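You operate a simulated robot arm through the tools that you are given. There is no shell and no other tool. Be economical: measure what you need, move in short steps, check, and stop when the job is done.

The job below is to be done with a simulated robot arm. You get a single attempt, and the scene is never put back.

## Task
Put things in order on the top of the steel bench. At the end: the small teal film roll is on the silver filter plate; the white cable plug stands where the small teal film roll stood; the blue tub (marked "GREASE") stands where the black cable plug stood; the black cable plug stands where the white cable plug stood; whatever was shut is shut again. Leave all else as you found it, and nothing knocked over.

Only the result counts: the job must be done as asked and must still hold three seconds after the hand-in. Knocking over, shifting, dropping, spilling or breaking anything else fails it.

## Robot
A 7-joint arm with a two-finger parallel gripper, fixed in place. Base frame: the origin is at the foot of the arm, x ahead of it, y to its left, z up; the work surface is at about z = 0. Units: mm, rad, N and s.
With the tool pointing down near the work surface it reaches from about 240 to 620 mm from the base axis. Its first joint turns from -1.152 to 1.152 rad. Payload 2.6 kg.
The TCP is the grasp point between the finger pads, 30 mm short of the fingertips. In the tool frame z runs along the fingers and y along their closing line. Largest opening 94 mm; finger width 28, thickness 10; the body of the gripper, 50 by 96 mm, starts 55 mm behind the TCP.
Orientation is told as [roll, pitch, yaw] about the base's x, y, z axes, in that order, counted from this pose: with the fingers straight down and closing along the base's y, the tool's x points along the base's -x, its y along +y and its z along -z.

## Interface
- The arm moves only by the tool move_arm. Its argument "motion" is one flat list of numbers, 6 for each row, row after row: the shift along the base's x, y, z in mm, then the turn, a rotation vector about the base's x, y, z in rad. In form: [tx, ty, tz, ax, ay, az, tx, ty, tz, ax, ay, az, ...]. A call has 1 to 20 rows; each row is the pose to reach, as a shift and turn from the pose commanded when the call began. "hand" is the opening, from 0 (shut) to 1 (fully open), set as the call begins (left out, the last holds). Each row takes 0.2 s and may step no farther than 50 mm and 0.15 rad from the row before; otherwise, or with a gripper value out of range, the whole call is refused. Where a pose cannot be reached the arm comes as near as it can. A force on the tool above 40 N (or 10 N above the force at the start of the call, whichever is more), or a blocked arm, ends the call early, and 0.2 s more pass. The fingers move at their own pace (about 72 mm/s each) and stop on an object; they squeeze with about 26 N. The grip force told is the motor's: it shows also when the fingers shut on nothing. Time passes only in rows, and 0.2 s behind the last, so rows that repeat a pose let the fingers close. It gives the time, the measured TCP pose, the force on the tool (base axes), the opening and the grip force at its end, in the units of the frame above (readings bear some noise), and new pictures: "views" is both (left out), scene, wrist or none.
- Cameras (640 x 400 px; columns grow to the right, rows downward): "scene" is fixed at [28.5, 436.5, 548.5]; the picture's right is [-0.80, -0.60, 0.00], its down [-0.43, 0.57, -0.70] and it looks along [0.42, -0.56, -0.71] (base axes); focal length 318 px, centre (320, 200). "wrist" rides on the gripper at [-37, 0, -58] in the tool frame; the picture's right is [0.00, -1.00, 0.00], its down [0.97, 0.00, -0.24] and it looks along [0.24, 0.00, 0.97] (tool axes); focal length 218 px, centre (320, 200). There is no depth. A picture from a camera that has moved, and an enlarged one, comes with that camera's place and axes in the base frame and with its lens.
- inspect(camera, box): a new picture of the part [left, top, right, bottom] of that camera's present view, enlarged. No time passes.
- sign_off(): hands the job in; it is judged then, once.

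Go step by step. Nothing tells you positions but the pictures and the camera data: compare them with the known pose of the tool, close in by small moves and look again before you grip or let go. The budget is 120 turns and 150 pictures, counting those below and the enlarged ones. Unless the task says otherwise, let go and move clear before handing in.

The tools are called by a JSON object that holds its "api" and its "payload". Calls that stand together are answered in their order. move_arm: Moves the arm, as the interface text tells. Its arguments: {"type":"object","properties":{"motion":{"type":"array","items":{"type":"number"}},"hand":{"type":"number"},"views":{"type":"string","enum":["both","scene","wrist","none"]}},"required":["motion"]} The other tools are called the same way: inspect (camera, box) takes an enlarged picture of a part of a camera's view; sign_off () hands the job in.

At the start:

```text
t: 0.0
position: [382.2, 65.8, 269.4]
tool_rot: [0.0, 0.001, -0.005]
contact_force: [0.6, 0.1, -0.5]
width: 93.9
finger_force: 0.1
```

scene: 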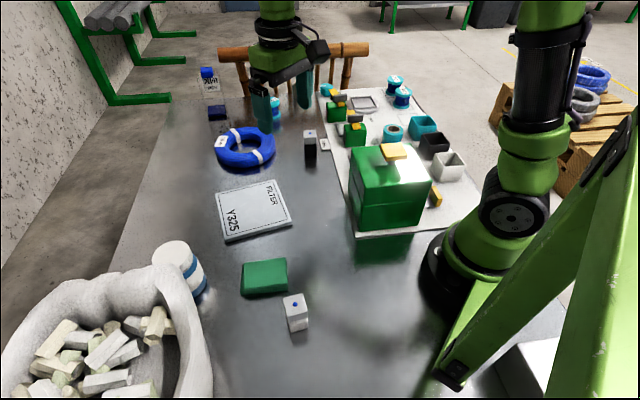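
wrist: 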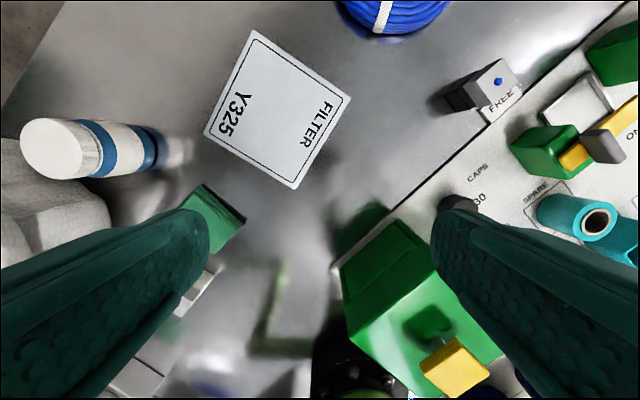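

I see a bench with a filter plate, a blue coil, a green box with a yellow handle, small teal rolls, and grey/white blocks. I'll enlarge the parts to tell the objects apart.

{"api": "inspect", "payload": {"camera": "scene", "box": [300, 60, 480, 172]}}

{"api": "inspect", "payload": {"camera": "scene", "box": [180, 50, 340, 150]}}

{"api": "inspect", "payload": {"camera": "scene", "box": [140, 220, 340, 345]}}

{"api": "inspect", "payload": {"camera": "scene", "box": [290, 120, 480, 240]}}

```text
3.56 times, centred on (390, 116) of scene
camera zoom: at [28.5, 436.5, 548.5], right [-0.8, -0.6, 0.0], down [-0.43, 0.57, -0.7], along [0.42, -0.56, -0.71], focal length 1130 px, centre (71, 499)
```

zoom: 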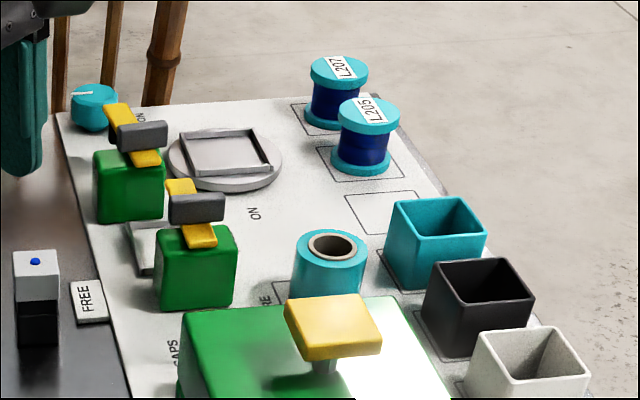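

```text
4.00 times, centred on (260, 100) of scene
camera zoom: at [28.5, 436.5, 548.5], right [-0.8, -0.6, 0.0], down [-0.43, 0.57, -0.7], along [0.42, -0.56, -0.71], focal length 1271 px, centre (560, 600)
```

zoom: 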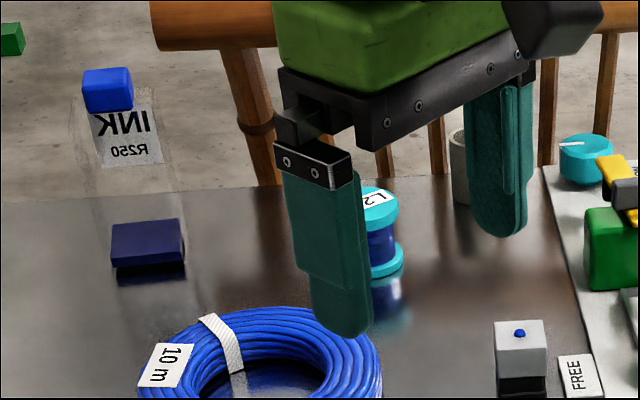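

```text
3.20 times, centred on (240, 282) of scene
camera zoom: at [28.5, 436.5, 548.5], right [-0.8, -0.6, 0.0], down [-0.43, 0.57, -0.7], along [0.42, -0.56, -0.71], focal length 1017 px, centre (576, -64)
```

zoom: 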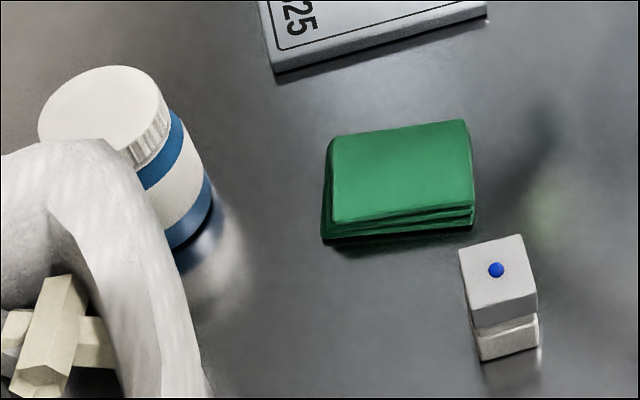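

```text
3.33 times, centred on (385, 180) of scene
camera zoom: at [28.5, 436.5, 548.5], right [-0.8, -0.6, 0.0], down [-0.43, 0.57, -0.7], along [0.42, -0.56, -0.71], focal length 1059 px, centre (103, 267)
```

zoom: 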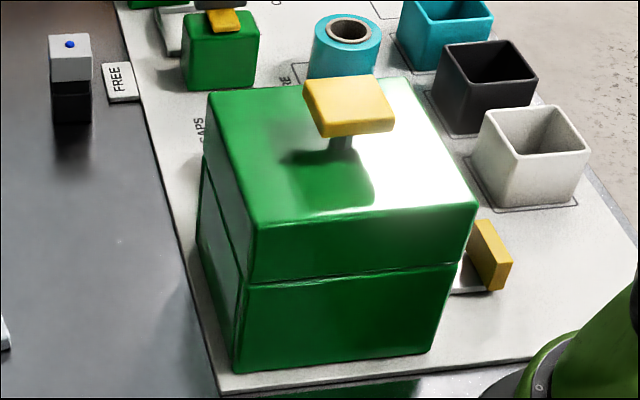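

The tub marked GREASE isn't in view, so it may be inside the shut green box. I'll rise and move over the mat for a look from above.

{"api": "move_arm", "payload": {"motion": [0, 0, 45, 0, 0, 0, 0, 0, 90, 0, 0, 0, 0, -45, 110, 0, 0, 0, 0, -90, 110, 0, 0, 0, 0, -135, 110, 0, 0, 0, 0, -180, 110, 0, 0, 0]}}

```text
t: 1.4
position: [382.8, -113.5, 381.1]
tool_rot: [0.001, 0.0, 0.0]
contact_force: [-0.6, -1.0, 0.1]
width: 93.8
finger_force: 0.1
camera wrist: at [420.1, -114.2, 440.6], right [0.0, -1.0, 0.0], down [-0.97, 0.0, 0.24], along [-0.24, 0.0, -0.97], focal length 218 px, centre (320, 200)
```

scene: 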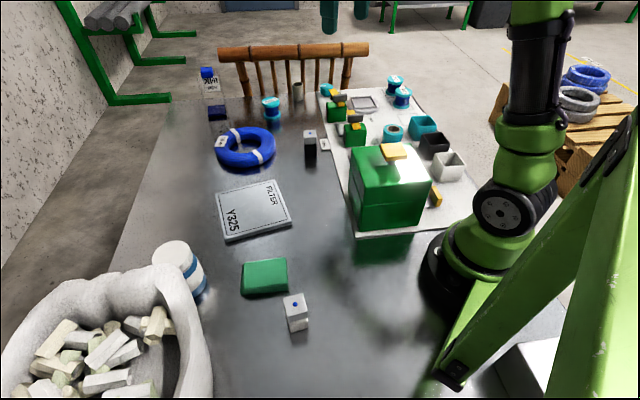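
wrist: 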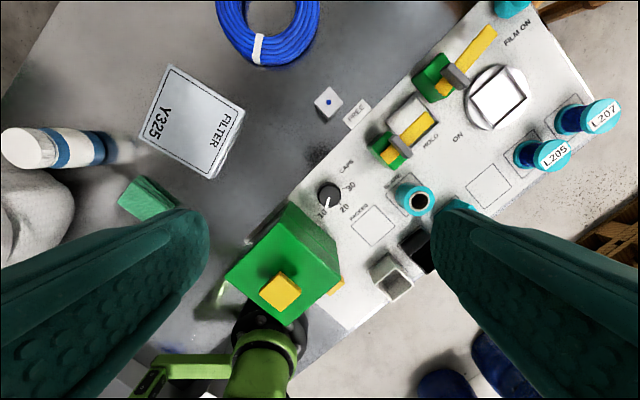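

{"api": "inspect", "payload": {"camera": "wrist", "box": [310, 0, 640, 206]}}

{"api": "inspect", "payload": {"camera": "wrist", "box": [200, 150, 440, 300]}}

{"api": "inspect", "payload": {"camera": "scene", "box": [190, 60, 350, 160]}}

```text
1.94 times, centred on (475, 103) of wrist
camera zoom: at [420.1, -114.2, 440.6], right [0.0, -1.0, 0.0], down [-0.97, 0.0, 0.24], along [-0.24, 0.0, -0.97], focal length 423 px, centre (19, 388)
```

zoom: 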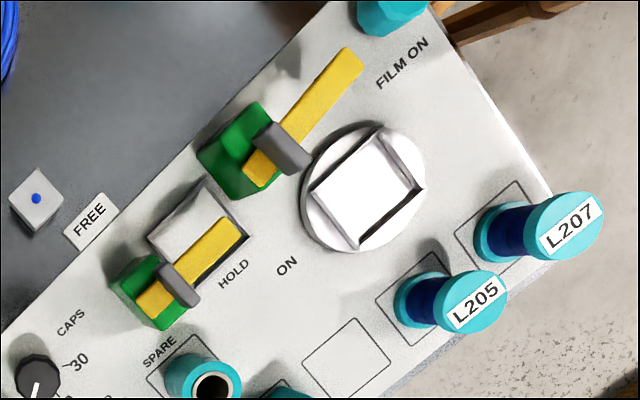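

```text
2.67 times, centred on (320, 225) of wrist
camera zoom: at [420.1, -114.2, 440.6], right [0.0, -1.0, 0.0], down [-0.97, 0.0, 0.24], along [-0.24, 0.0, -0.97], focal length 582 px, centre (320, 133)
```

zoom: 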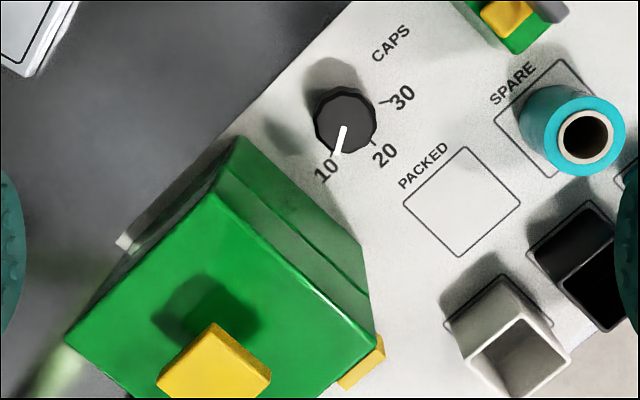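

```text
4.00 times, centred on (270, 110) of scene
camera zoom: at [28.5, 436.5, 548.5], right [-0.8, -0.6, 0.0], down [-0.43, 0.57, -0.7], along [0.42, -0.56, -0.71], focal length 1271 px, centre (520, 560)
```

zoom: 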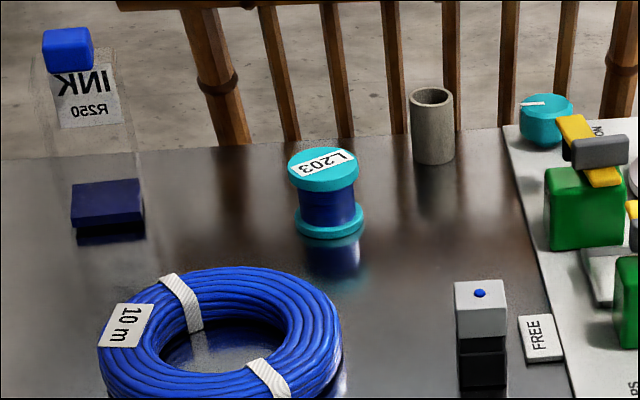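

The panel has spools L203/205/207, a hollow teal roll at SPARE, and a tall green box whose knob is around (214,-56,170). I'll look at the box from the right side to see how it opens.

{"api": "move_arm", "payload": {"motion": [-10, -40, 0, 0.12, 0, 0, -20, -80, 0, 0.24, 0, 0, -30, -120, 0, 0.36, 0, 0, -40, -160, 0, 0.48, 0, 0, -50, -200, -10, 0.6, 0, 0, -50, -220, -30, 0.7, 0, 0]}}

```text
t: 2.8
position: [325.4, -293.4, 310.6]
tool_rot: [0.699, -0.002, -0.003]
contact_force: [0.1, 0.0, 0.7]
width: 94.2
finger_force: 0.1
out of reach, approached as far as the arm can: row 4, 5, 6
camera wrist: at [361.8, -330.8, 355.9], right [0.0, -0.77, -0.64], down [-0.97, -0.15, 0.18], along [-0.24, 0.63, -0.74], focal length 218 px, centre (320, 200)
```

scene: 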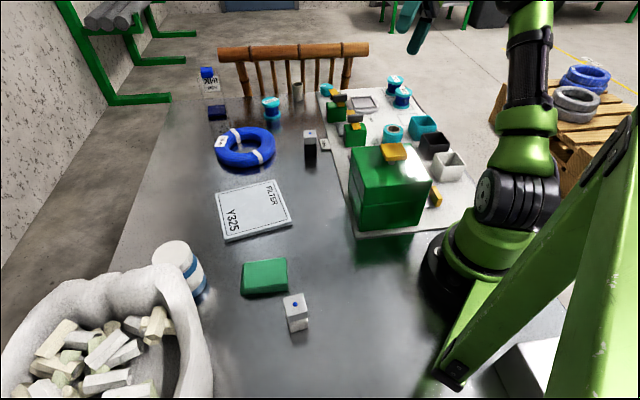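
wrist: 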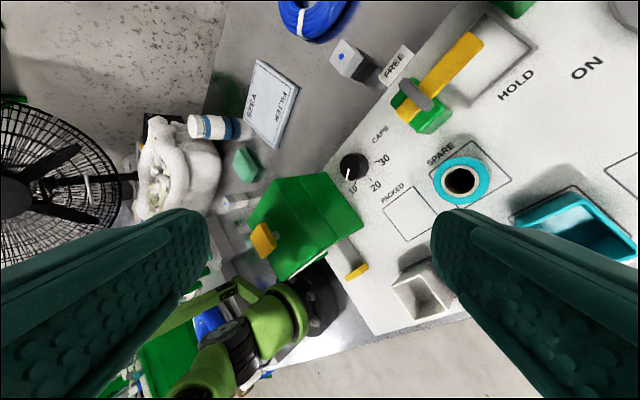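

{"api": "inspect", "payload": {"camera": "wrist", "box": [230, 150, 410, 290]}}

{"api": "inspect", "payload": {"camera": "wrist", "box": [320, 0, 640, 240]}}

```text
2.86 times, centred on (320, 220) of wrist
camera zoom: at [361.8, -330.8, 355.9], right [0.0, -0.77, -0.64], down [-0.97, -0.15, 0.18], along [-0.24, 0.63, -0.74], focal length 624 px, centre (320, 143)
```

zoom: 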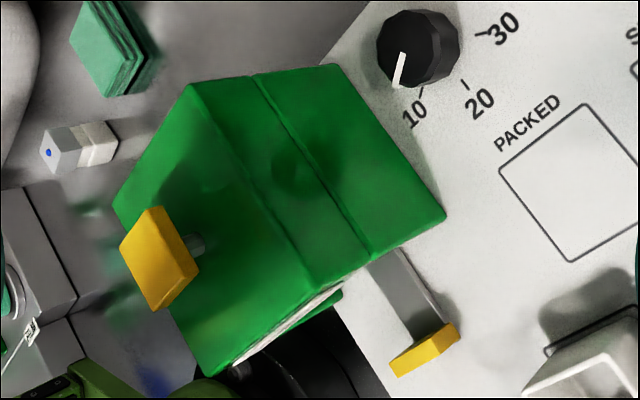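

```text
1.67 times, centred on (480, 120) of wrist
camera zoom: at [361.8, -330.8, 355.9], right [0.0, -0.77, -0.64], down [-0.97, -0.15, 0.18], along [-0.24, 0.63, -0.74], focal length 364 px, centre (53, 333)
```

zoom: 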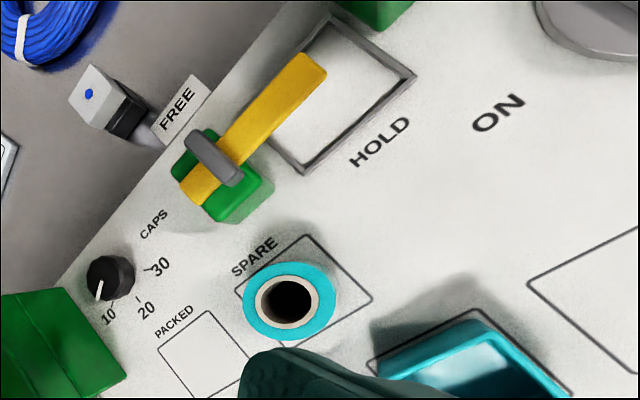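

{"api": "inspect", "payload": {"camera": "wrist", "box": [100, 100, 340, 250]}}

{"api": "inspect", "payload": {"camera": "wrist", "box": [100, 250, 340, 400]}}

```text
2.67 times, centred on (220, 175) of wrist
camera zoom: at [361.8, -330.8, 355.9], right [0.0, -0.77, -0.64], down [-0.97, -0.15, 0.18], along [-0.24, 0.63, -0.74], focal length 582 px, centre (587, 267)
```

zoom: 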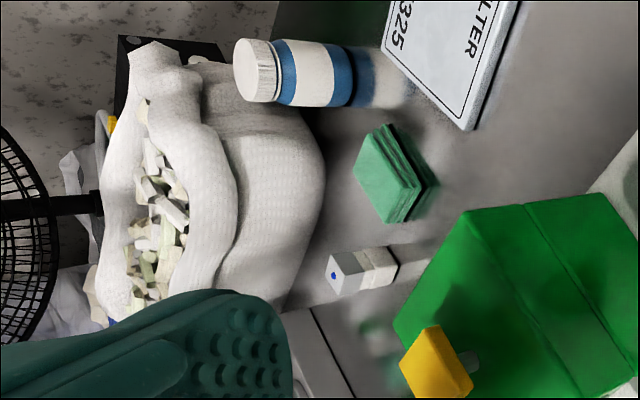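

```text
2.67 times, centred on (220, 325) of wrist
camera zoom: at [361.8, -330.8, 355.9], right [0.0, -0.77, -0.64], down [-0.97, -0.15, 0.18], along [-0.24, 0.63, -0.74], focal length 582 px, centre (587, -133)
```

zoom: 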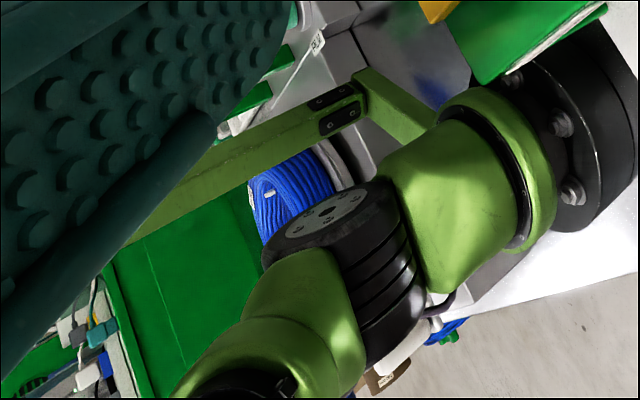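

The roll at SPARE is the hollow teal one, and the box seems to have something at its base-facing side. I'll move to look at that side.

{"api": "move_arm", "payload": {"motion": [-40, 0, 0, 0, 0, 0, -80, 0, 0, 0, 0, 0, -120, 0, 0, 0, 0, 0, -160, 0, -20, 0, -0.1, 0, -175, 0, -60, 0, -0.2, 0]}}

```text
t: 4.0
position: [148.2, -290.5, 253.6]
tool_rot: [0.7, -0.2, -0.001]
contact_force: [-0.1, -0.5, 0.3]
width: 94.0
finger_force: 0.1
camera wrist: at [175.3, -328.8, 305.5], right [0.13, -0.76, -0.63], down [-0.99, -0.15, -0.01], along [-0.09, 0.63, -0.78], focal length 218 px, centre (320, 200)
```

scene: 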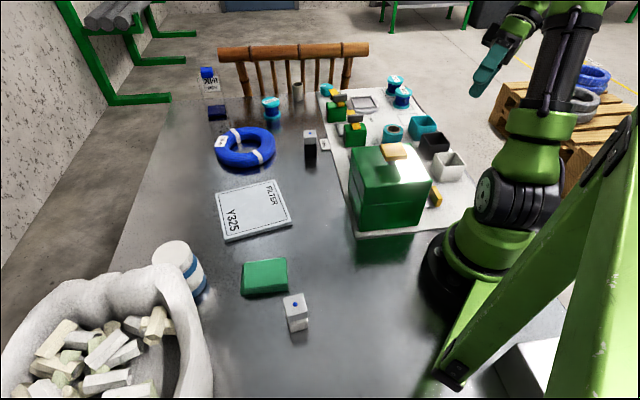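
wrist: 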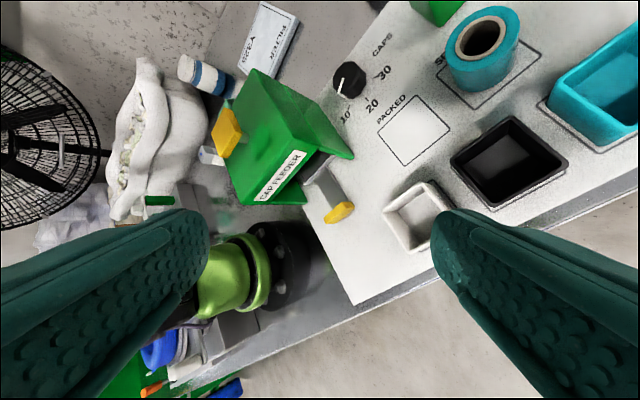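

{"api": "inspect", "payload": {"camera": "wrist", "box": [200, 60, 380, 230]}}

{"api": "inspect", "payload": {"camera": "wrist", "box": [340, 0, 640, 270]}}

```text
2.35 times, centred on (290, 145) of wrist
camera zoom: at [175.3, -328.8, 305.5], right [0.13, -0.76, -0.63], down [-0.99, -0.15, -0.01], along [-0.09, 0.63, -0.78], focal length 514 px, centre (391, 329)
```

zoom: 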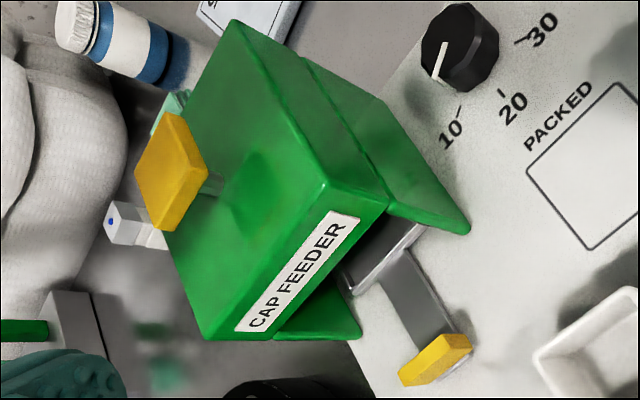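

```text
1.48 times, centred on (490, 135) of wrist
camera zoom: at [175.3, -328.8, 305.5], right [0.13, -0.76, -0.63], down [-0.99, -0.15, -0.01], along [-0.09, 0.63, -0.78], focal length 323 px, centre (68, 296)
```

zoom: 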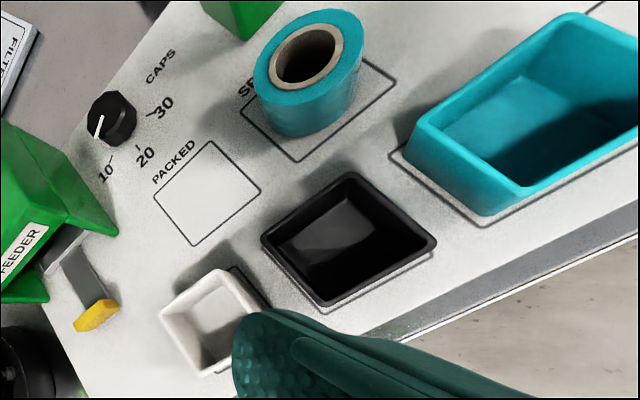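

The box is labelled CAP FEEDER; the spare film roll's top is at about (320,-293,60). I'll go upright above it for a close look.

{"api": "move_arm", "payload": {"motion": [30, 0, 0, -0.1163, 0.032, -0.01165, 60, 0, 0, -0.2325, 0.0639, -0.0233, 90, 0, 0, -0.3488, 0.0959, -0.035, 120, 0, 0, -0.465, 0.1279, -0.0466, 150, 0, -15, -0.5813, 0.1598, -0.0583, 172, 0, -40, -0.6976, 0.1918, -0.0699]}}

```text
t: 5.4
position: [318.3, -294.7, 213.7]
tool_rot: [0.0, -0.003, -0.002]
contact_force: [1.0, -0.2, -0.5]
width: 94.0
finger_force: 0.0
camera wrist: at [355.7, -294.0, 272.1], right [0.0, -1.0, 0.0], down [-0.97, 0.0, 0.24], along [-0.24, 0.0, -0.97], focal length 218 px, centre (320, 200)
```

scene: 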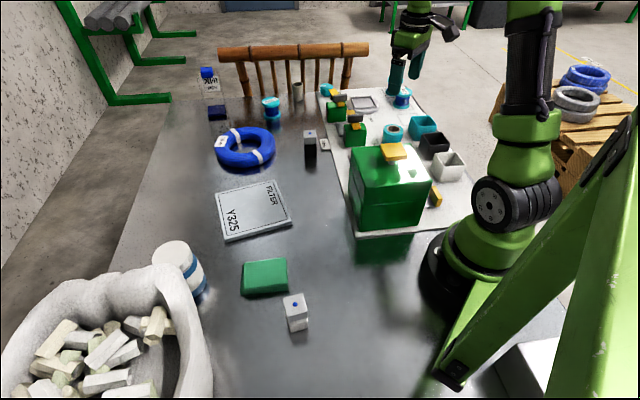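
wrist: 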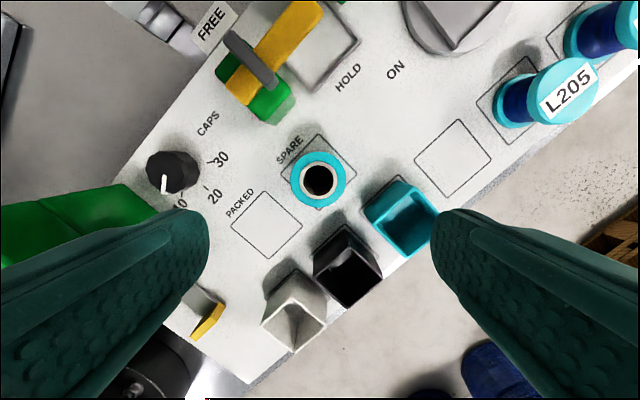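

The roll (about 55 mm across) is centred near (324,-294). I'll narrow the hand to clear the teal tub and come down partway.

{"api": "move_arm", "payload": {"motion": [5, 1, -40, 0, 0, 0, 5, 1, -80, 0, 0, 0, 5, 1, -105, 0, 0, 0], "hand": 0.8}}

```text
t: 6.2
position: [325.8, -292.2, 108.4]
tool_rot: [0.0, 0.001, -0.004]
contact_force: [0.2, -0.5, 0.4]
width: 75.2
finger_force: 0.1
camera wrist: at [361.9, -292.7, 166.9], right [0.0, -1.0, 0.0], down [-0.97, 0.0, 0.24], along [-0.24, 0.0, -0.97], focal length 218 px, centre (320, 200)
```

scene: 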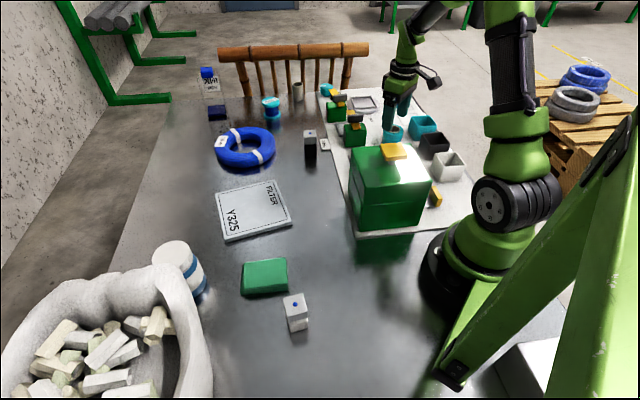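
wrist: 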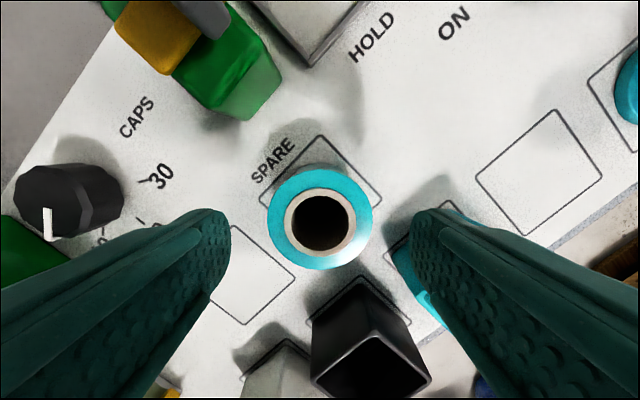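

{"api": "move_arm", "payload": {"motion": [-3, -0.5, 0, 0, 0, 0, -3, -0.5, -30, 0, 0, 0, -3, -0.5, -55, 0, 0, 0, -3, -0.5, -70, 0, 0, 0], "hand": 0.72}}

```text
t: 7.2
position: [321.1, -292.9, 36.7]
tool_rot: [0.003, -0.001, -0.004]
contact_force: [-0.4, 0.5, -0.5]
width: 67.9
finger_force: 0.0
camera wrist: at [358.2, -292.9, 96.2], right [0.0, -1.0, 0.0], down [-0.97, 0.0, 0.24], along [-0.24, 0.0, -0.97], focal length 218 px, centre (320, 200)
```

scene: 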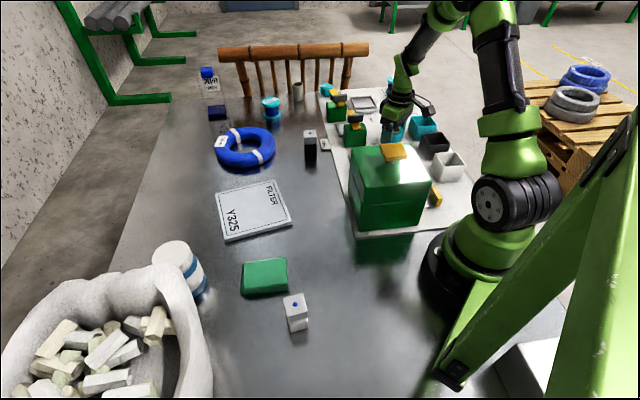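
wrist: 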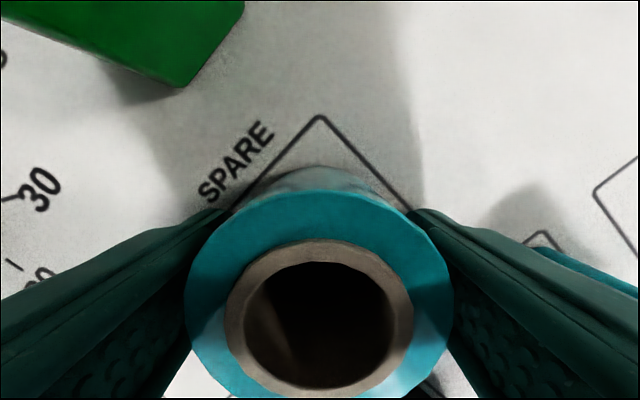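

{"api": "move_arm", "payload": {"motion": [0, 0, 0, 0, 0, 0, 0, 0, 0, 0, 0, 0], "hand": 0, "views": "none"}}

{"api": "move_arm", "payload": {"motion": [0, 0, 30, 0, 0, 0, 0, 0, 75, 0, 0, 0, 0, 0, 120, 0, 0, 0, 0, 0, 165, 0, 0, 0]}}

```text
t: 7.8
position: [322.1, -292.2, 36.7]
tool_rot: [0.0, 0.001, 0.0]
contact_force: [1.0, -0.3, -0.7]
width: 54.3
finger_force: 26.1
```

```text
t: 8.8
position: [321.0, -291.8, 201.4]
tool_rot: [0.002, -0.001, -0.001]
contact_force: [0.5, 0.3, 0.0]
width: 54.4
finger_force: 26.4
camera wrist: at [357.7, -292.1, 260.9], right [0.0, -1.0, 0.0], down [-0.97, 0.0, 0.24], along [-0.24, 0.0, -0.97], focal length 218 px, centre (320, 200)
```

scene: 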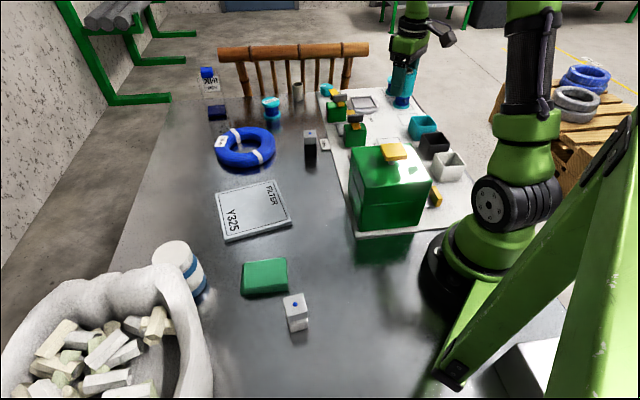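
wrist: 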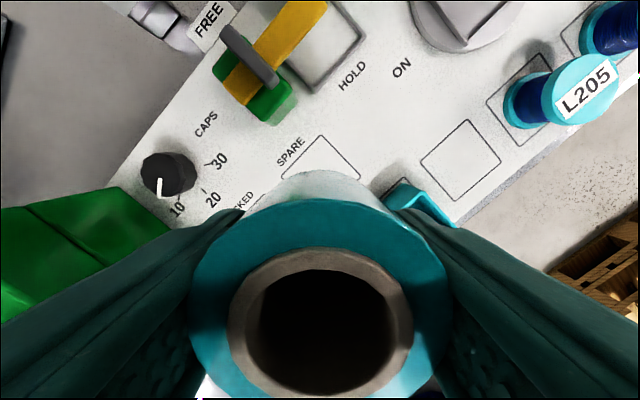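

The roll is held. The plate centre is at about (461,126); I'll carry the roll there high and check.

{"api": "move_arm", "payload": {"motion": [20, 40, 20, 0, 0, 0, 40, 80, 20, 0, 0, 0, 60, 125, 20, 0, 0, 0, 75, 165, 20, 0, 0, 0, 85, 208, 20, 0, 0, 0, 95, 250, 20, 0, 0, 0, 105, 295, 20, 0, 0, 0, 115, 335, 20, 0, 0, 0, 125, 378, 0, 0, 0, 0, 130, 418, 0, 0, 0, 0]}}

```text
t: 11.0
position: [453.1, 127.0, 202.2]
tool_rot: [0.0, 0.001, -0.003]
contact_force: [-0.3, 0.9, -1.7]
width: 54.3
finger_force: 25.8
camera wrist: at [488.5, 125.7, 261.6], right [0.0, -1.0, 0.0], down [-0.97, 0.0, 0.24], along [-0.24, 0.0, -0.97], focal length 218 px, centre (320, 200)
```

scene: 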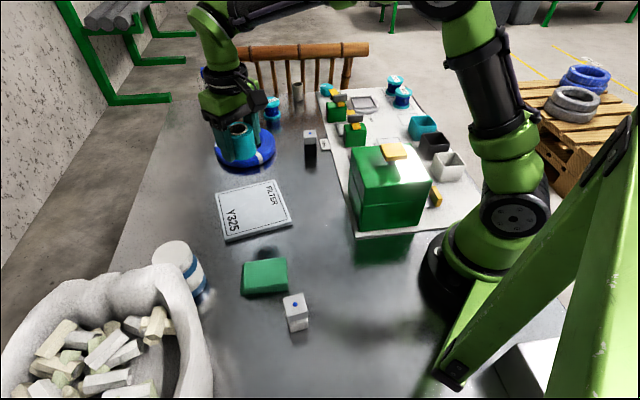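
wrist: 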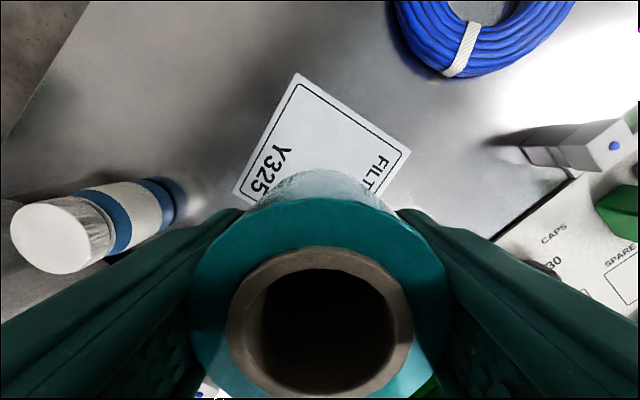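

{"api": "move_arm", "payload": {"motion": [6, -2, -45, 0, 0, 0, 6, -2, -90, 0, 0, 0, 6, -2, -130, 0, 0, 0, 6, -2, -147, 0, 0, 0], "views": "scene"}}

{"api": "inspect", "payload": {"camera": "scene", "box": [190, 130, 310, 250]}}

```text
t: 12.0
position: [458.5, 124.1, 54.2]
tool_rot: [0.002, 0.001, -0.003]
contact_force: [-0.5, 0.5, -1.0]
width: 54.3
finger_force: 26.3
```

scene: 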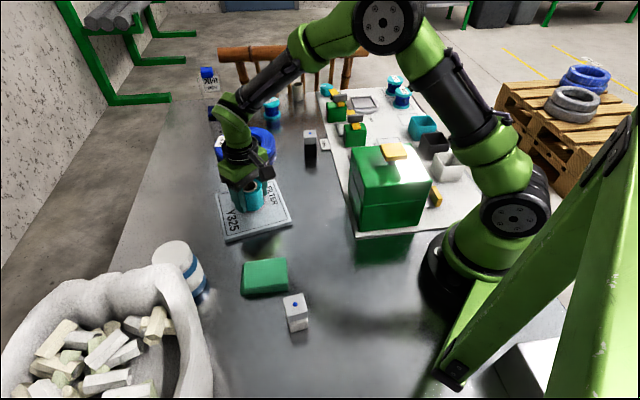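

```text
3.33 times, centred on (250, 190) of scene
camera zoom: at [28.5, 436.5, 548.5], right [-0.8, -0.6, 0.0], down [-0.43, 0.57, -0.7], along [0.42, -0.56, -0.71], focal length 1059 px, centre (553, 233)
```

zoom: 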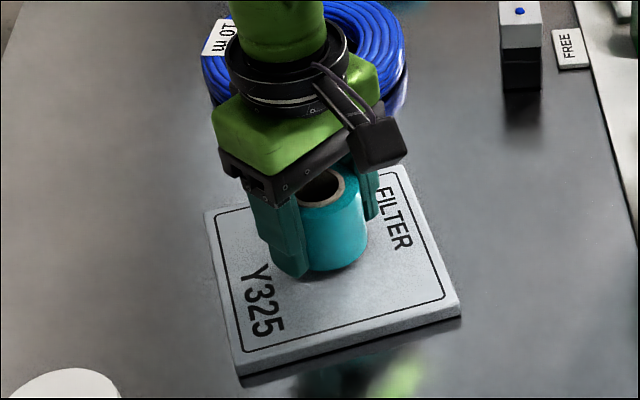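

Very near contact; I lower in small steps watching the force.

{"api": "move_arm", "payload": {"motion": [0, 0, -2, 0, 0, 0, 0, 0, -4, 0, 0, 0], "views": "none"}}

{"api": "move_arm", "payload": {"motion": [0, 0, -1.5, 0, 0, 0, 0, 0, -3, 0, 0, 0], "views": "none"}}

```text
t: 12.6
position: [457.9, 124.9, 51.4]
tool_rot: [0.002, 0.0, 0.0]
contact_force: [0.4, 0.1, -0.3]
width: 54.4
finger_force: 26.5
```

```text
t: 13.2
position: [457.1, 124.5, 48.3]
tool_rot: [-0.001, 0.001, -0.003]
contact_force: [0.4, -0.7, -1.6]
width: 54.3
finger_force: 26.6
```

{"api": "move_arm", "payload": {"motion": [0, 0, -1.5, 0, 0, 0, 0, 0, -2.5, 0, 0, 0], "views": "none"}}

{"api": "inspect", "payload": {"camera": "scene", "box": [210, 160, 300, 230]}}

```text
t: 13.8
position: [457.1, 123.1, 44.9]
tool_rot: [0.001, -0.001, -0.001]
contact_force: [-0.7, -0.7, -0.8]
width: 54.4
finger_force: 26.1
```

```text
5.71 times, centred on (255, 195) of scene
camera zoom: at [28.5, 436.5, 548.5], right [-0.8, -0.6, 0.0], down [-0.43, 0.57, -0.7], along [0.42, -0.56, -0.71], focal length 1816 px, centre (691, 229)
```

zoom: 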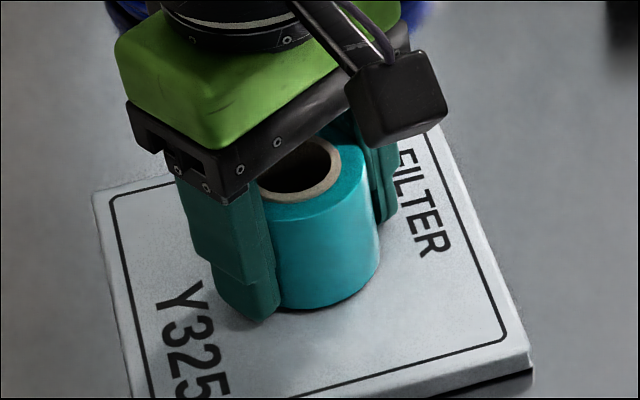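

{"api": "move_arm", "payload": {"motion": [0, 0, -1, 0, 0, 0, 0, 0, -2, 0, 0, 0], "views": "none"}}

{"api": "move_arm", "payload": {"motion": [0, 0, -1, 0, 0, 0, 0, 0, -2, 0, 0, 0], "views": "none"}}

```text
t: 14.4
position: [458.7, 124.2, 45.8]
tool_rot: [0.002, -0.005, -0.003]
contact_force: [-6.2, -2.3, 18.2]
width: 54.5
finger_force: 26.0
```

```text
t: 15.1
position: [458.4, 124.6, 44.0]
tool_rot: [0.002, -0.006, -0.003]
contact_force: [-1.3, -0.9, 4.5]
width: 54.6
finger_force: 26.1
stopped in row 2: the force on the tool passed its limit (the readings are from after the stop); the commanded pose is now the measured one
```

Contact with the plate; I release and rise.

{"api": "move_arm", "payload": {"motion": [0, 0, 0, 0, 0, 0, 0, 0, 0, 0, 0, 0], "hand": 0.8, "views": "none"}}

{"api": "move_arm", "payload": {"motion": [0, 0, 40, 0, 0, 0, 0, 0, 85, 0, 0, 0, 0, 0, 130, 0, 0, 0, 0, 0, 170, 0, 0, 0]}}

```text
t: 15.7
position: [457.7, 123.8, 43.2]
tool_rot: [0.001, -0.003, -0.002]
contact_force: [0.2, 2.6, 5.2]
width: 73.9
finger_force: 0.2
```

```text
t: 16.6
position: [457.0, 124.6, 215.9]
tool_rot: [0.002, -0.003, -0.002]
contact_force: [0.4, -0.9, 0.8]
width: 75.2
finger_force: 0.1
camera wrist: at [493.4, 123.9, 275.0], right [0.0, -1.0, 0.0], down [-0.97, 0.0, 0.24], along [-0.24, 0.0, -0.97], focal length 218 px, centre (320, 200)
```

scene: 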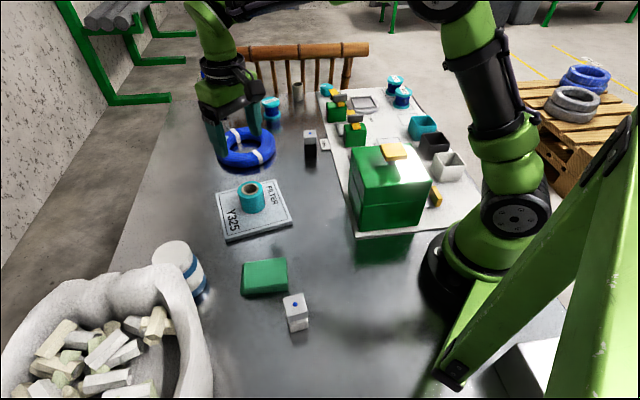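
wrist: 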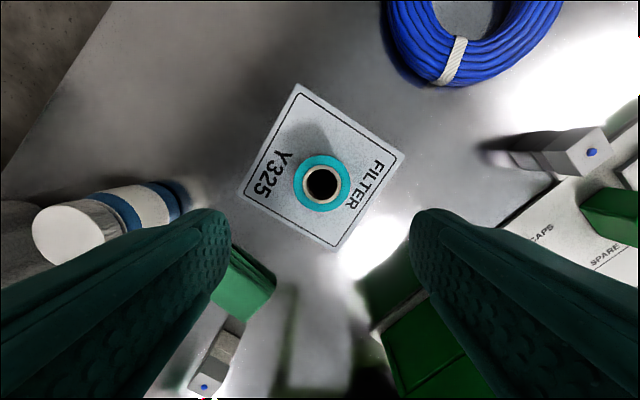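

The roll sits on the plate. Next is the white plug near (209,266); I go above it.

{"api": "move_arm", "payload": {"motion": [-35, 20, 0, 0, 0, 0, -70, 40, 0, 0, 0, 0, -105, 60, 0, 0, 0, 0, -140, 80, 0, 0, 0, 0, -175, 100, 0, 0, 0, 0, -210, 120, 0, 0, 0, 0, -240, 138, 0, 0, 0, 0]}}

```text
t: 18.2
position: [216.7, 260.7, 215.3]
tool_rot: [0.002, -0.005, -0.006]
contact_force: [0.0, 0.1, -1.1]
width: 74.9
finger_force: 0.0
camera wrist: at [254.2, 259.9, 274.1], right [0.0, -1.0, 0.0], down [-0.97, 0.0, 0.24], along [-0.24, 0.0, -0.97], focal length 218 px, centre (320, 200)
```

scene: 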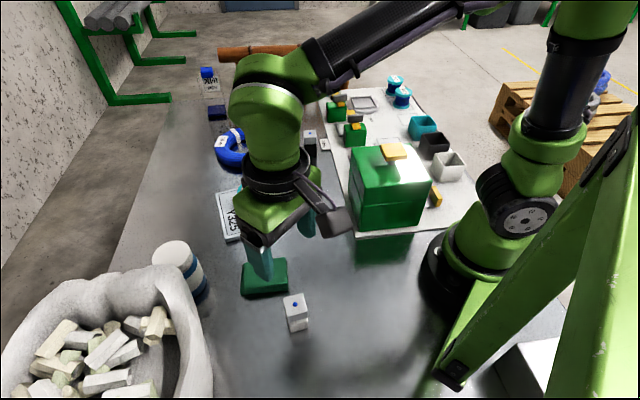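
wrist: 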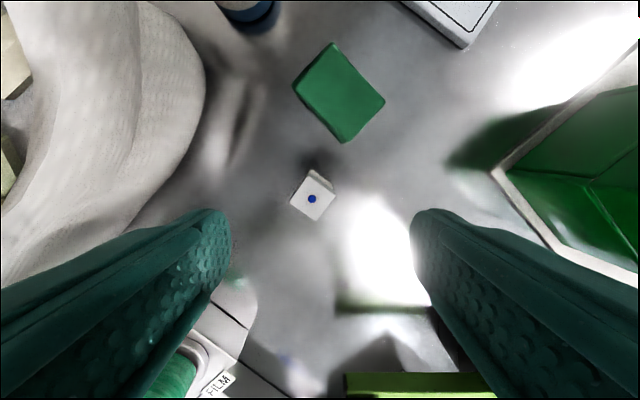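

{"api": "inspect", "payload": {"camera": "wrist", "box": [270, 150, 370, 240]}}

{"api": "inspect", "payload": {"camera": "scene", "box": [260, 270, 340, 350]}}

```text
4.44 times, centred on (320, 195) of wrist
camera zoom: at [254.2, 259.9, 274.1], right [0.0, -1.0, 0.0], down [-0.97, 0.0, 0.24], along [-0.24, 0.0, -0.97], focal length 970 px, centre (320, 222)
```

zoom: 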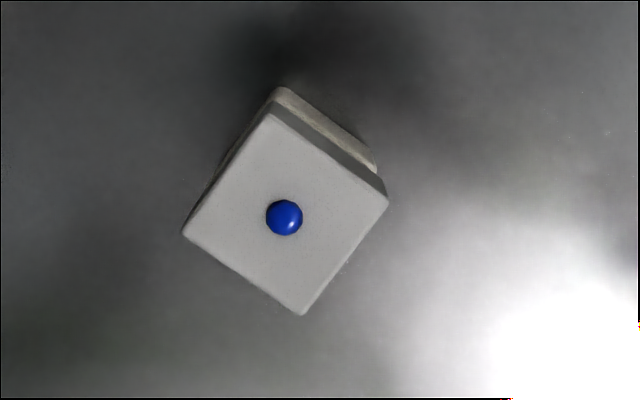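

```text
5.00 times, centred on (300, 310) of scene
camera zoom: at [28.5, 436.5, 548.5], right [-0.8, -0.6, 0.0], down [-0.43, 0.57, -0.7], along [0.42, -0.56, -0.71], focal length 1589 px, centre (420, -350)
```

zoom: 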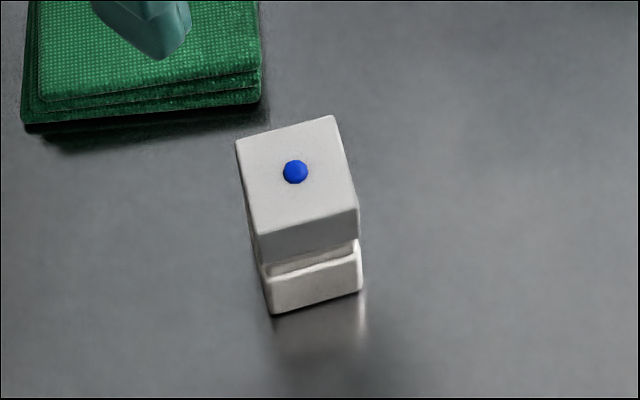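

The white plug is centred near (203.5,268), sides turned about 37°, about 65 mm tall. I turn the hand to match and lower partway.

{"api": "move_arm", "payload": {"motion": [-3, 2, -20, 0, 0, -0.13, -6, 4, -40, 0, 0, -0.26, -9, 6, -60, 0, 0, -0.39, -13, 7, -80, 0, 0, -0.52, -13, 7, -100, 0, 0, -0.645]}}

```text
t: 19.4
position: [205.4, 268.2, 113.1]
tool_rot: [0.002, -0.006, -0.65]
contact_force: [-0.5, 0.4, -0.4]
width: 75.1
finger_force: 0.0
camera wrist: at [235.0, 245.9, 172.2], right [-0.61, -0.8, 0.0], down [-0.77, 0.59, 0.24], along [-0.19, 0.14, -0.97], focal length 218 px, centre (320, 200)
```

scene: 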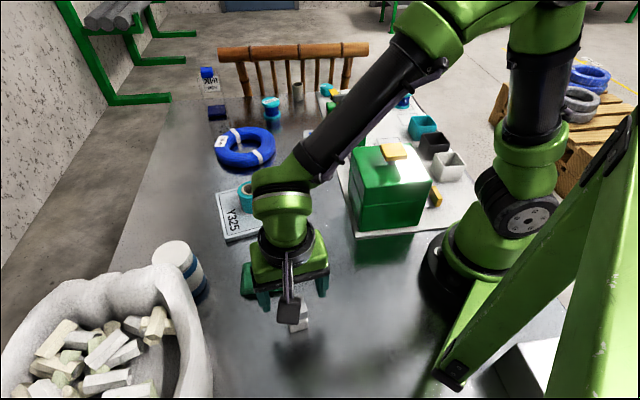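
wrist: 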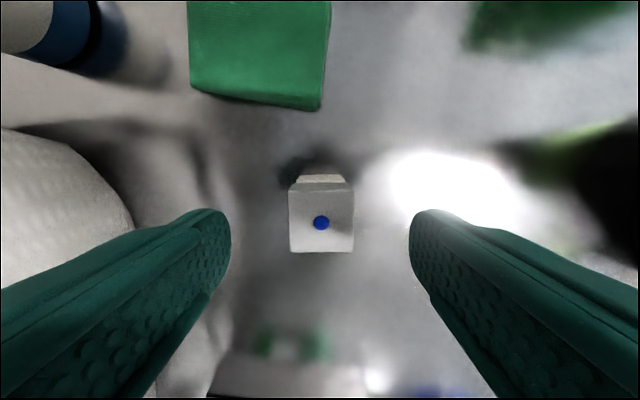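

{"api": "move_arm", "payload": {"motion": [-1, 0.5, -35, 0, 0, 0, -1, 0.5, -72, 0, 0, 0], "views": "none"}}

{"api": "move_arm", "payload": {"motion": [0, 0, 0, 0, 0, 0, 0, 0, 0, 0, 0, 0], "hand": 0}}

```text
t: 20.1
position: [203.0, 270.5, 41.4]
tool_rot: [0.002, -0.004, -0.65]
contact_force: [0.7, -0.3, 0.6]
width: 75.5
finger_force: 0.1
```

```text
t: 20.6
position: [203.3, 271.5, 41.8]
tool_rot: [0.001, -0.006, -0.65]
contact_force: [-0.6, -0.3, -0.2]
width: 35.5
finger_force: 26.2
camera wrist: at [232.7, 247.6, 100.7], right [-0.6, -0.8, 0.0], down [-0.77, 0.59, 0.24], along [-0.19, 0.14, -0.97], focal length 218 px, centre (320, 200)
```

scene: 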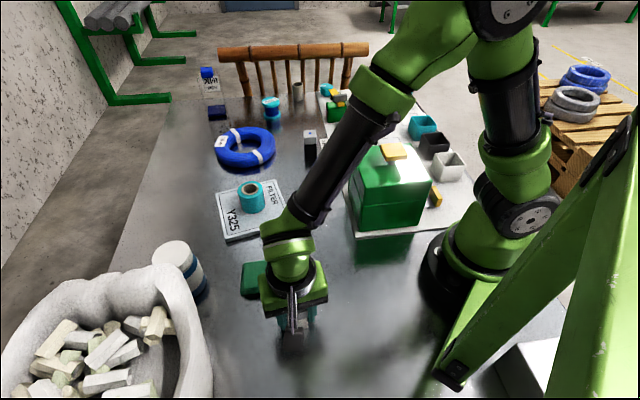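
wrist: 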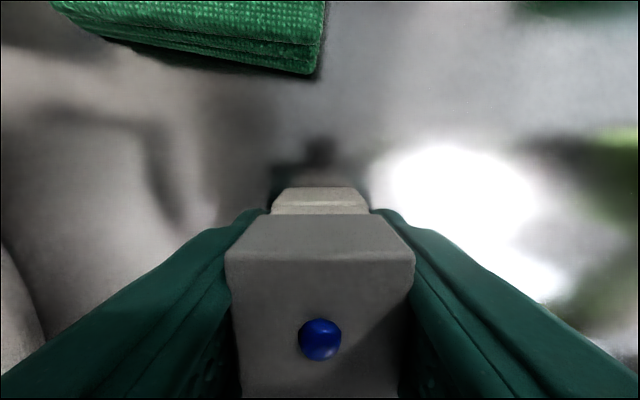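

Gripped. I lift and carry it round the front of the box to above the SPARE slot at (321.5,-293.5).

{"api": "move_arm", "payload": {"motion": [0, 0, 45, 0, 0, 0, 0, 0, 90, 0, 0, 0, 0, 0, 135, 0, 0, 0, 0, 0, 175, 0, 0, 0, 40, -25, 175, 0, 0, 0, 80, -50, 175, 0, 0, 0, 115, -80, 175, 0, 0, 0, 145, -115, 175, 0, 0, 0, 170, -155, 175, 0, 0, 0, 185, -200, 175, 0, 0, 0, 195, -247, 175, 0, 0, 0, 200, -295, 175, 0, 0, 0, 200, -343, 175, 0, 0, 0, 195, -390, 175, 0, 0, -0.05, 185, -437, 175, 0, 0, -0.1, 170, -480, 165, 0, 0, -0.135, 150, -515, 150, 0, 0, -0.135, 128, -548, 135, 0, 0, -0.135, 118, -564, 110, 0, 0, -0.135]}}

```text
t: 24.6
position: [320.6, -294.3, 151.8]
tool_rot: [0.0, -0.006, -0.784]
contact_force: [1.1, 0.0, -0.3]
width: 35.5
finger_force: 26.6
camera wrist: at [346.4, -320.8, 210.9], right [-0.71, -0.71, 0.0], down [-0.69, 0.69, 0.24], along [-0.17, 0.17, -0.97], focal length 218 px, centre (320, 200)
```

scene: 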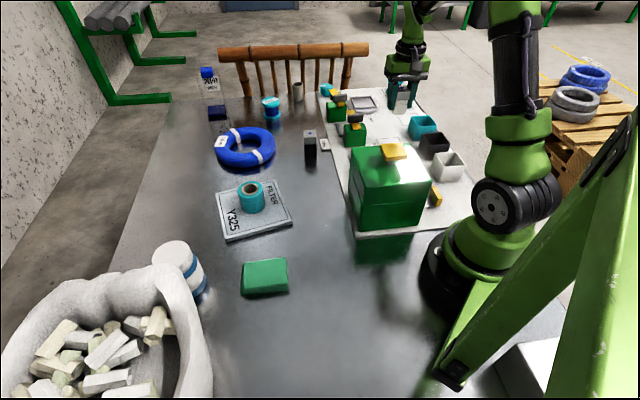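
wrist: 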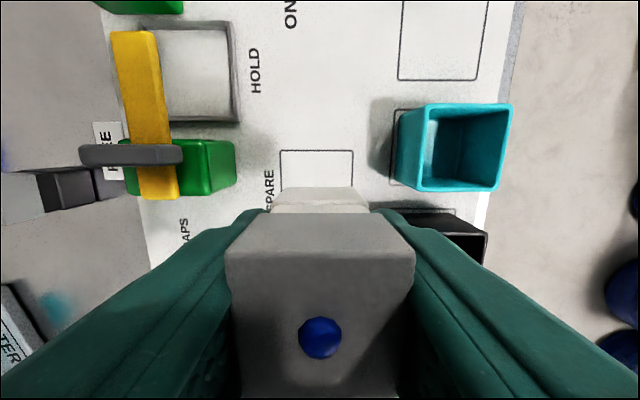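

Above SPARE and aligned. I lower it.

{"api": "move_arm", "payload": {"motion": [1, 1, -40, 0, 0, 0, 1, 1, -80, 0, 0, 0, 1, 1, -100, 0, 0, 0, 1, 1, -105, 0, 0, 0], "views": "none"}}

{"api": "inspect", "payload": {"camera": "scene", "box": [350, 70, 460, 170]}}

{"api": "move_arm", "payload": {"motion": [0, 0, -1, 0, 0, 0, 0, 0, -2, 0, 0, 0], "views": "none"}}

```text
t: 25.6
position: [322.3, -294.3, 47.4]
tool_rot: [0.002, -0.004, -0.784]
contact_force: [-0.9, 1.5, 2.5]
width: 35.9
finger_force: 26.2
```

```text
4.00 times, centred on (405, 120) of scene
camera zoom: at [28.5, 436.5, 548.5], right [-0.8, -0.6, 0.0], down [-0.43, 0.57, -0.7], along [0.42, -0.56, -0.71], focal length 1271 px, centre (-20, 520)
```

zoom: 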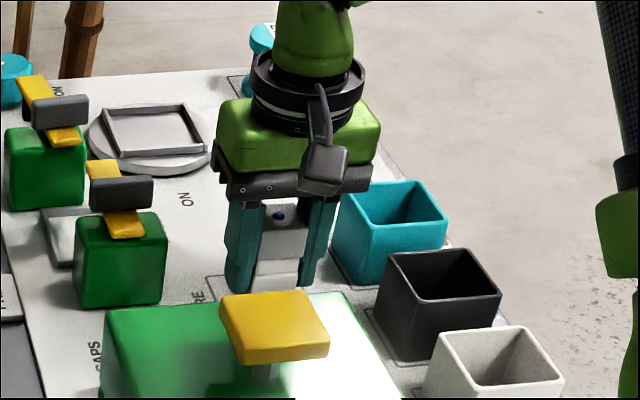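

```text
t: 26.2
position: [324.4, -293.7, 46.3]
tool_rot: [0.002, -0.008, -0.783]
contact_force: [-5.4, 2.2, 24.4]
width: 35.6
finger_force: 26.2
```

It is standing on the mat (about 5 mm thick). I ease up slightly, release and rise.

{"api": "move_arm", "payload": {"motion": [0, 0, 1.5, 0, 0, 0], "views": "none"}}

{"api": "move_arm", "payload": {"motion": [0, 0, 0, 0, 0, 0, 0, 0, 0, 0, 0, 0], "hand": 0.6, "views": "none"}}

{"api": "move_arm", "payload": {"motion": [0, 0, 40, 0, 0, 0, 0, 0, 80, 0, 0, 0, 0, 0, 120, 0, 0, 0, 0, 0, 165, 0, 0, 0]}}

```text
t: 26.6
position: [323.5, -295.5, 47.8]
tool_rot: [0.002, -0.008, -0.78]
contact_force: [3.0, -3.4, 14.5]
width: 35.5
finger_force: 25.7
```

```text
t: 27.2
position: [322.1, -293.6, 46.3]
tool_rot: [0.002, -0.004, -0.784]
contact_force: [0.4, 0.1, -0.1]
width: 56.1
finger_force: 0.0
```

```text
t: 28.2
position: [323.4, -296.9, 213.5]
tool_rot: [0.003, -0.002, -0.784]
contact_force: [0.0, 0.6, 0.1]
width: 56.4
finger_force: 0.1
camera wrist: at [349.3, -322.7, 272.5], right [-0.71, -0.71, 0.0], down [-0.69, 0.69, 0.24], along [-0.17, 0.17, -0.97], focal length 218 px, centre (320, 200)
```

scene: 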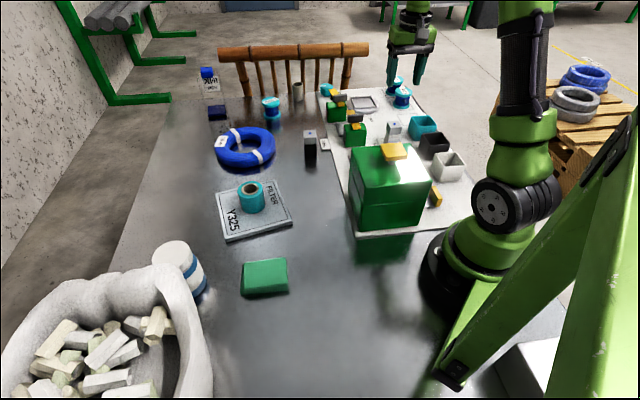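
wrist: 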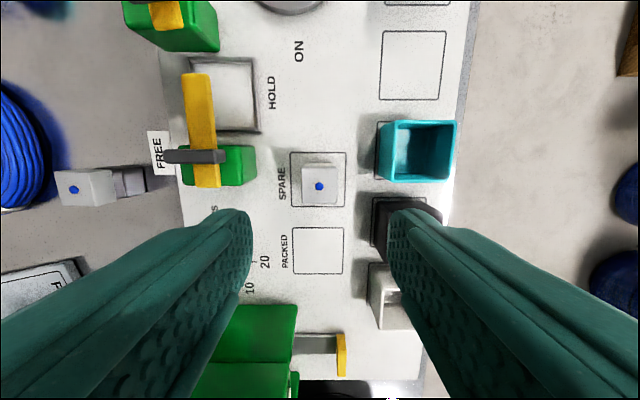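

White plug sits centred in SPARE. Now to the black plug near (486,-126).

{"api": "move_arm", "payload": {"motion": [30, 30, 0, 0, 0, 0, 62, 62, 0, 0, 0, 0, 95, 95, 0, 0, 0, 0, 125, 125, 0, 0, 0, 0, 150, 155, 0, 0, 0, 0, 160, 168, -20, 0, 0, 0]}}

```text
t: 29.6
position: [484.5, -126.5, 192.4]
tool_rot: [0.001, -0.004, -0.783]
contact_force: [-0.6, -0.2, 0.6]
width: 56.4
finger_force: 0.0
camera wrist: at [510.0, -153.2, 249.9], right [-0.71, -0.71, 0.0], down [-0.69, 0.69, 0.24], along [-0.17, 0.17, -0.97], focal length 218 px, centre (320, 200)
```

scene: 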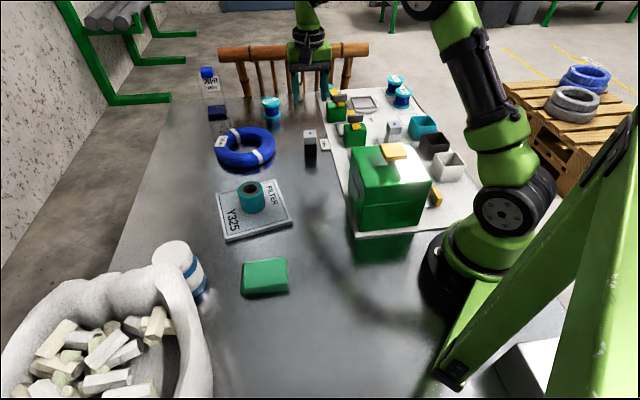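
wrist: 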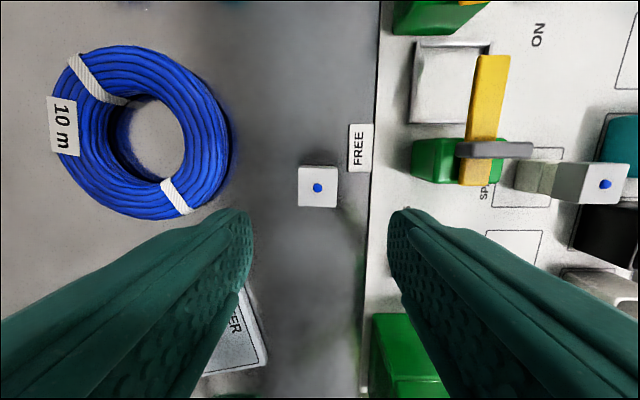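

{"api": "inspect", "payload": {"camera": "wrist", "box": [270, 140, 390, 230]}}

{"api": "inspect", "payload": {"camera": "scene", "box": [280, 110, 350, 180]}}

```text
4.44 times, centred on (330, 185) of wrist
camera zoom: at [510.0, -153.2, 249.9], right [-0.71, -0.71, 0.0], down [-0.69, 0.69, 0.24], along [-0.17, 0.17, -0.97], focal length 970 px, centre (276, 267)
```

zoom: 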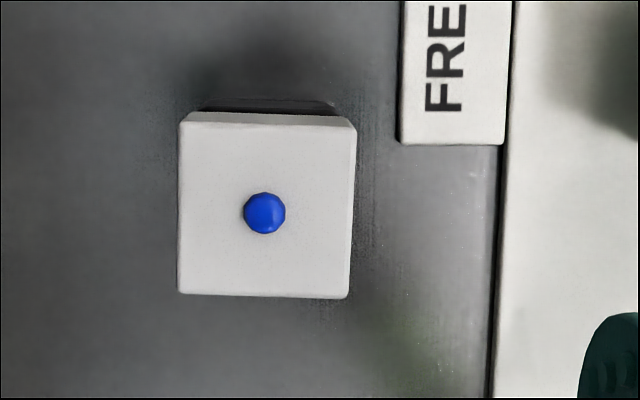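

```text
5.71 times, centred on (315, 145) of scene
camera zoom: at [28.5, 436.5, 548.5], right [-0.8, -0.6, 0.0], down [-0.43, 0.57, -0.7], along [0.42, -0.56, -0.71], focal length 1816 px, centre (349, 514)
```

zoom: 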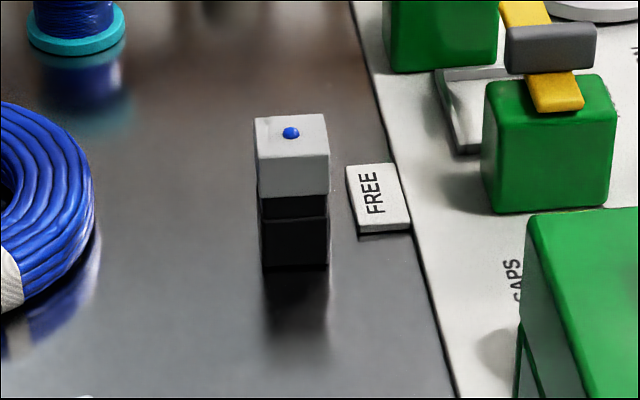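

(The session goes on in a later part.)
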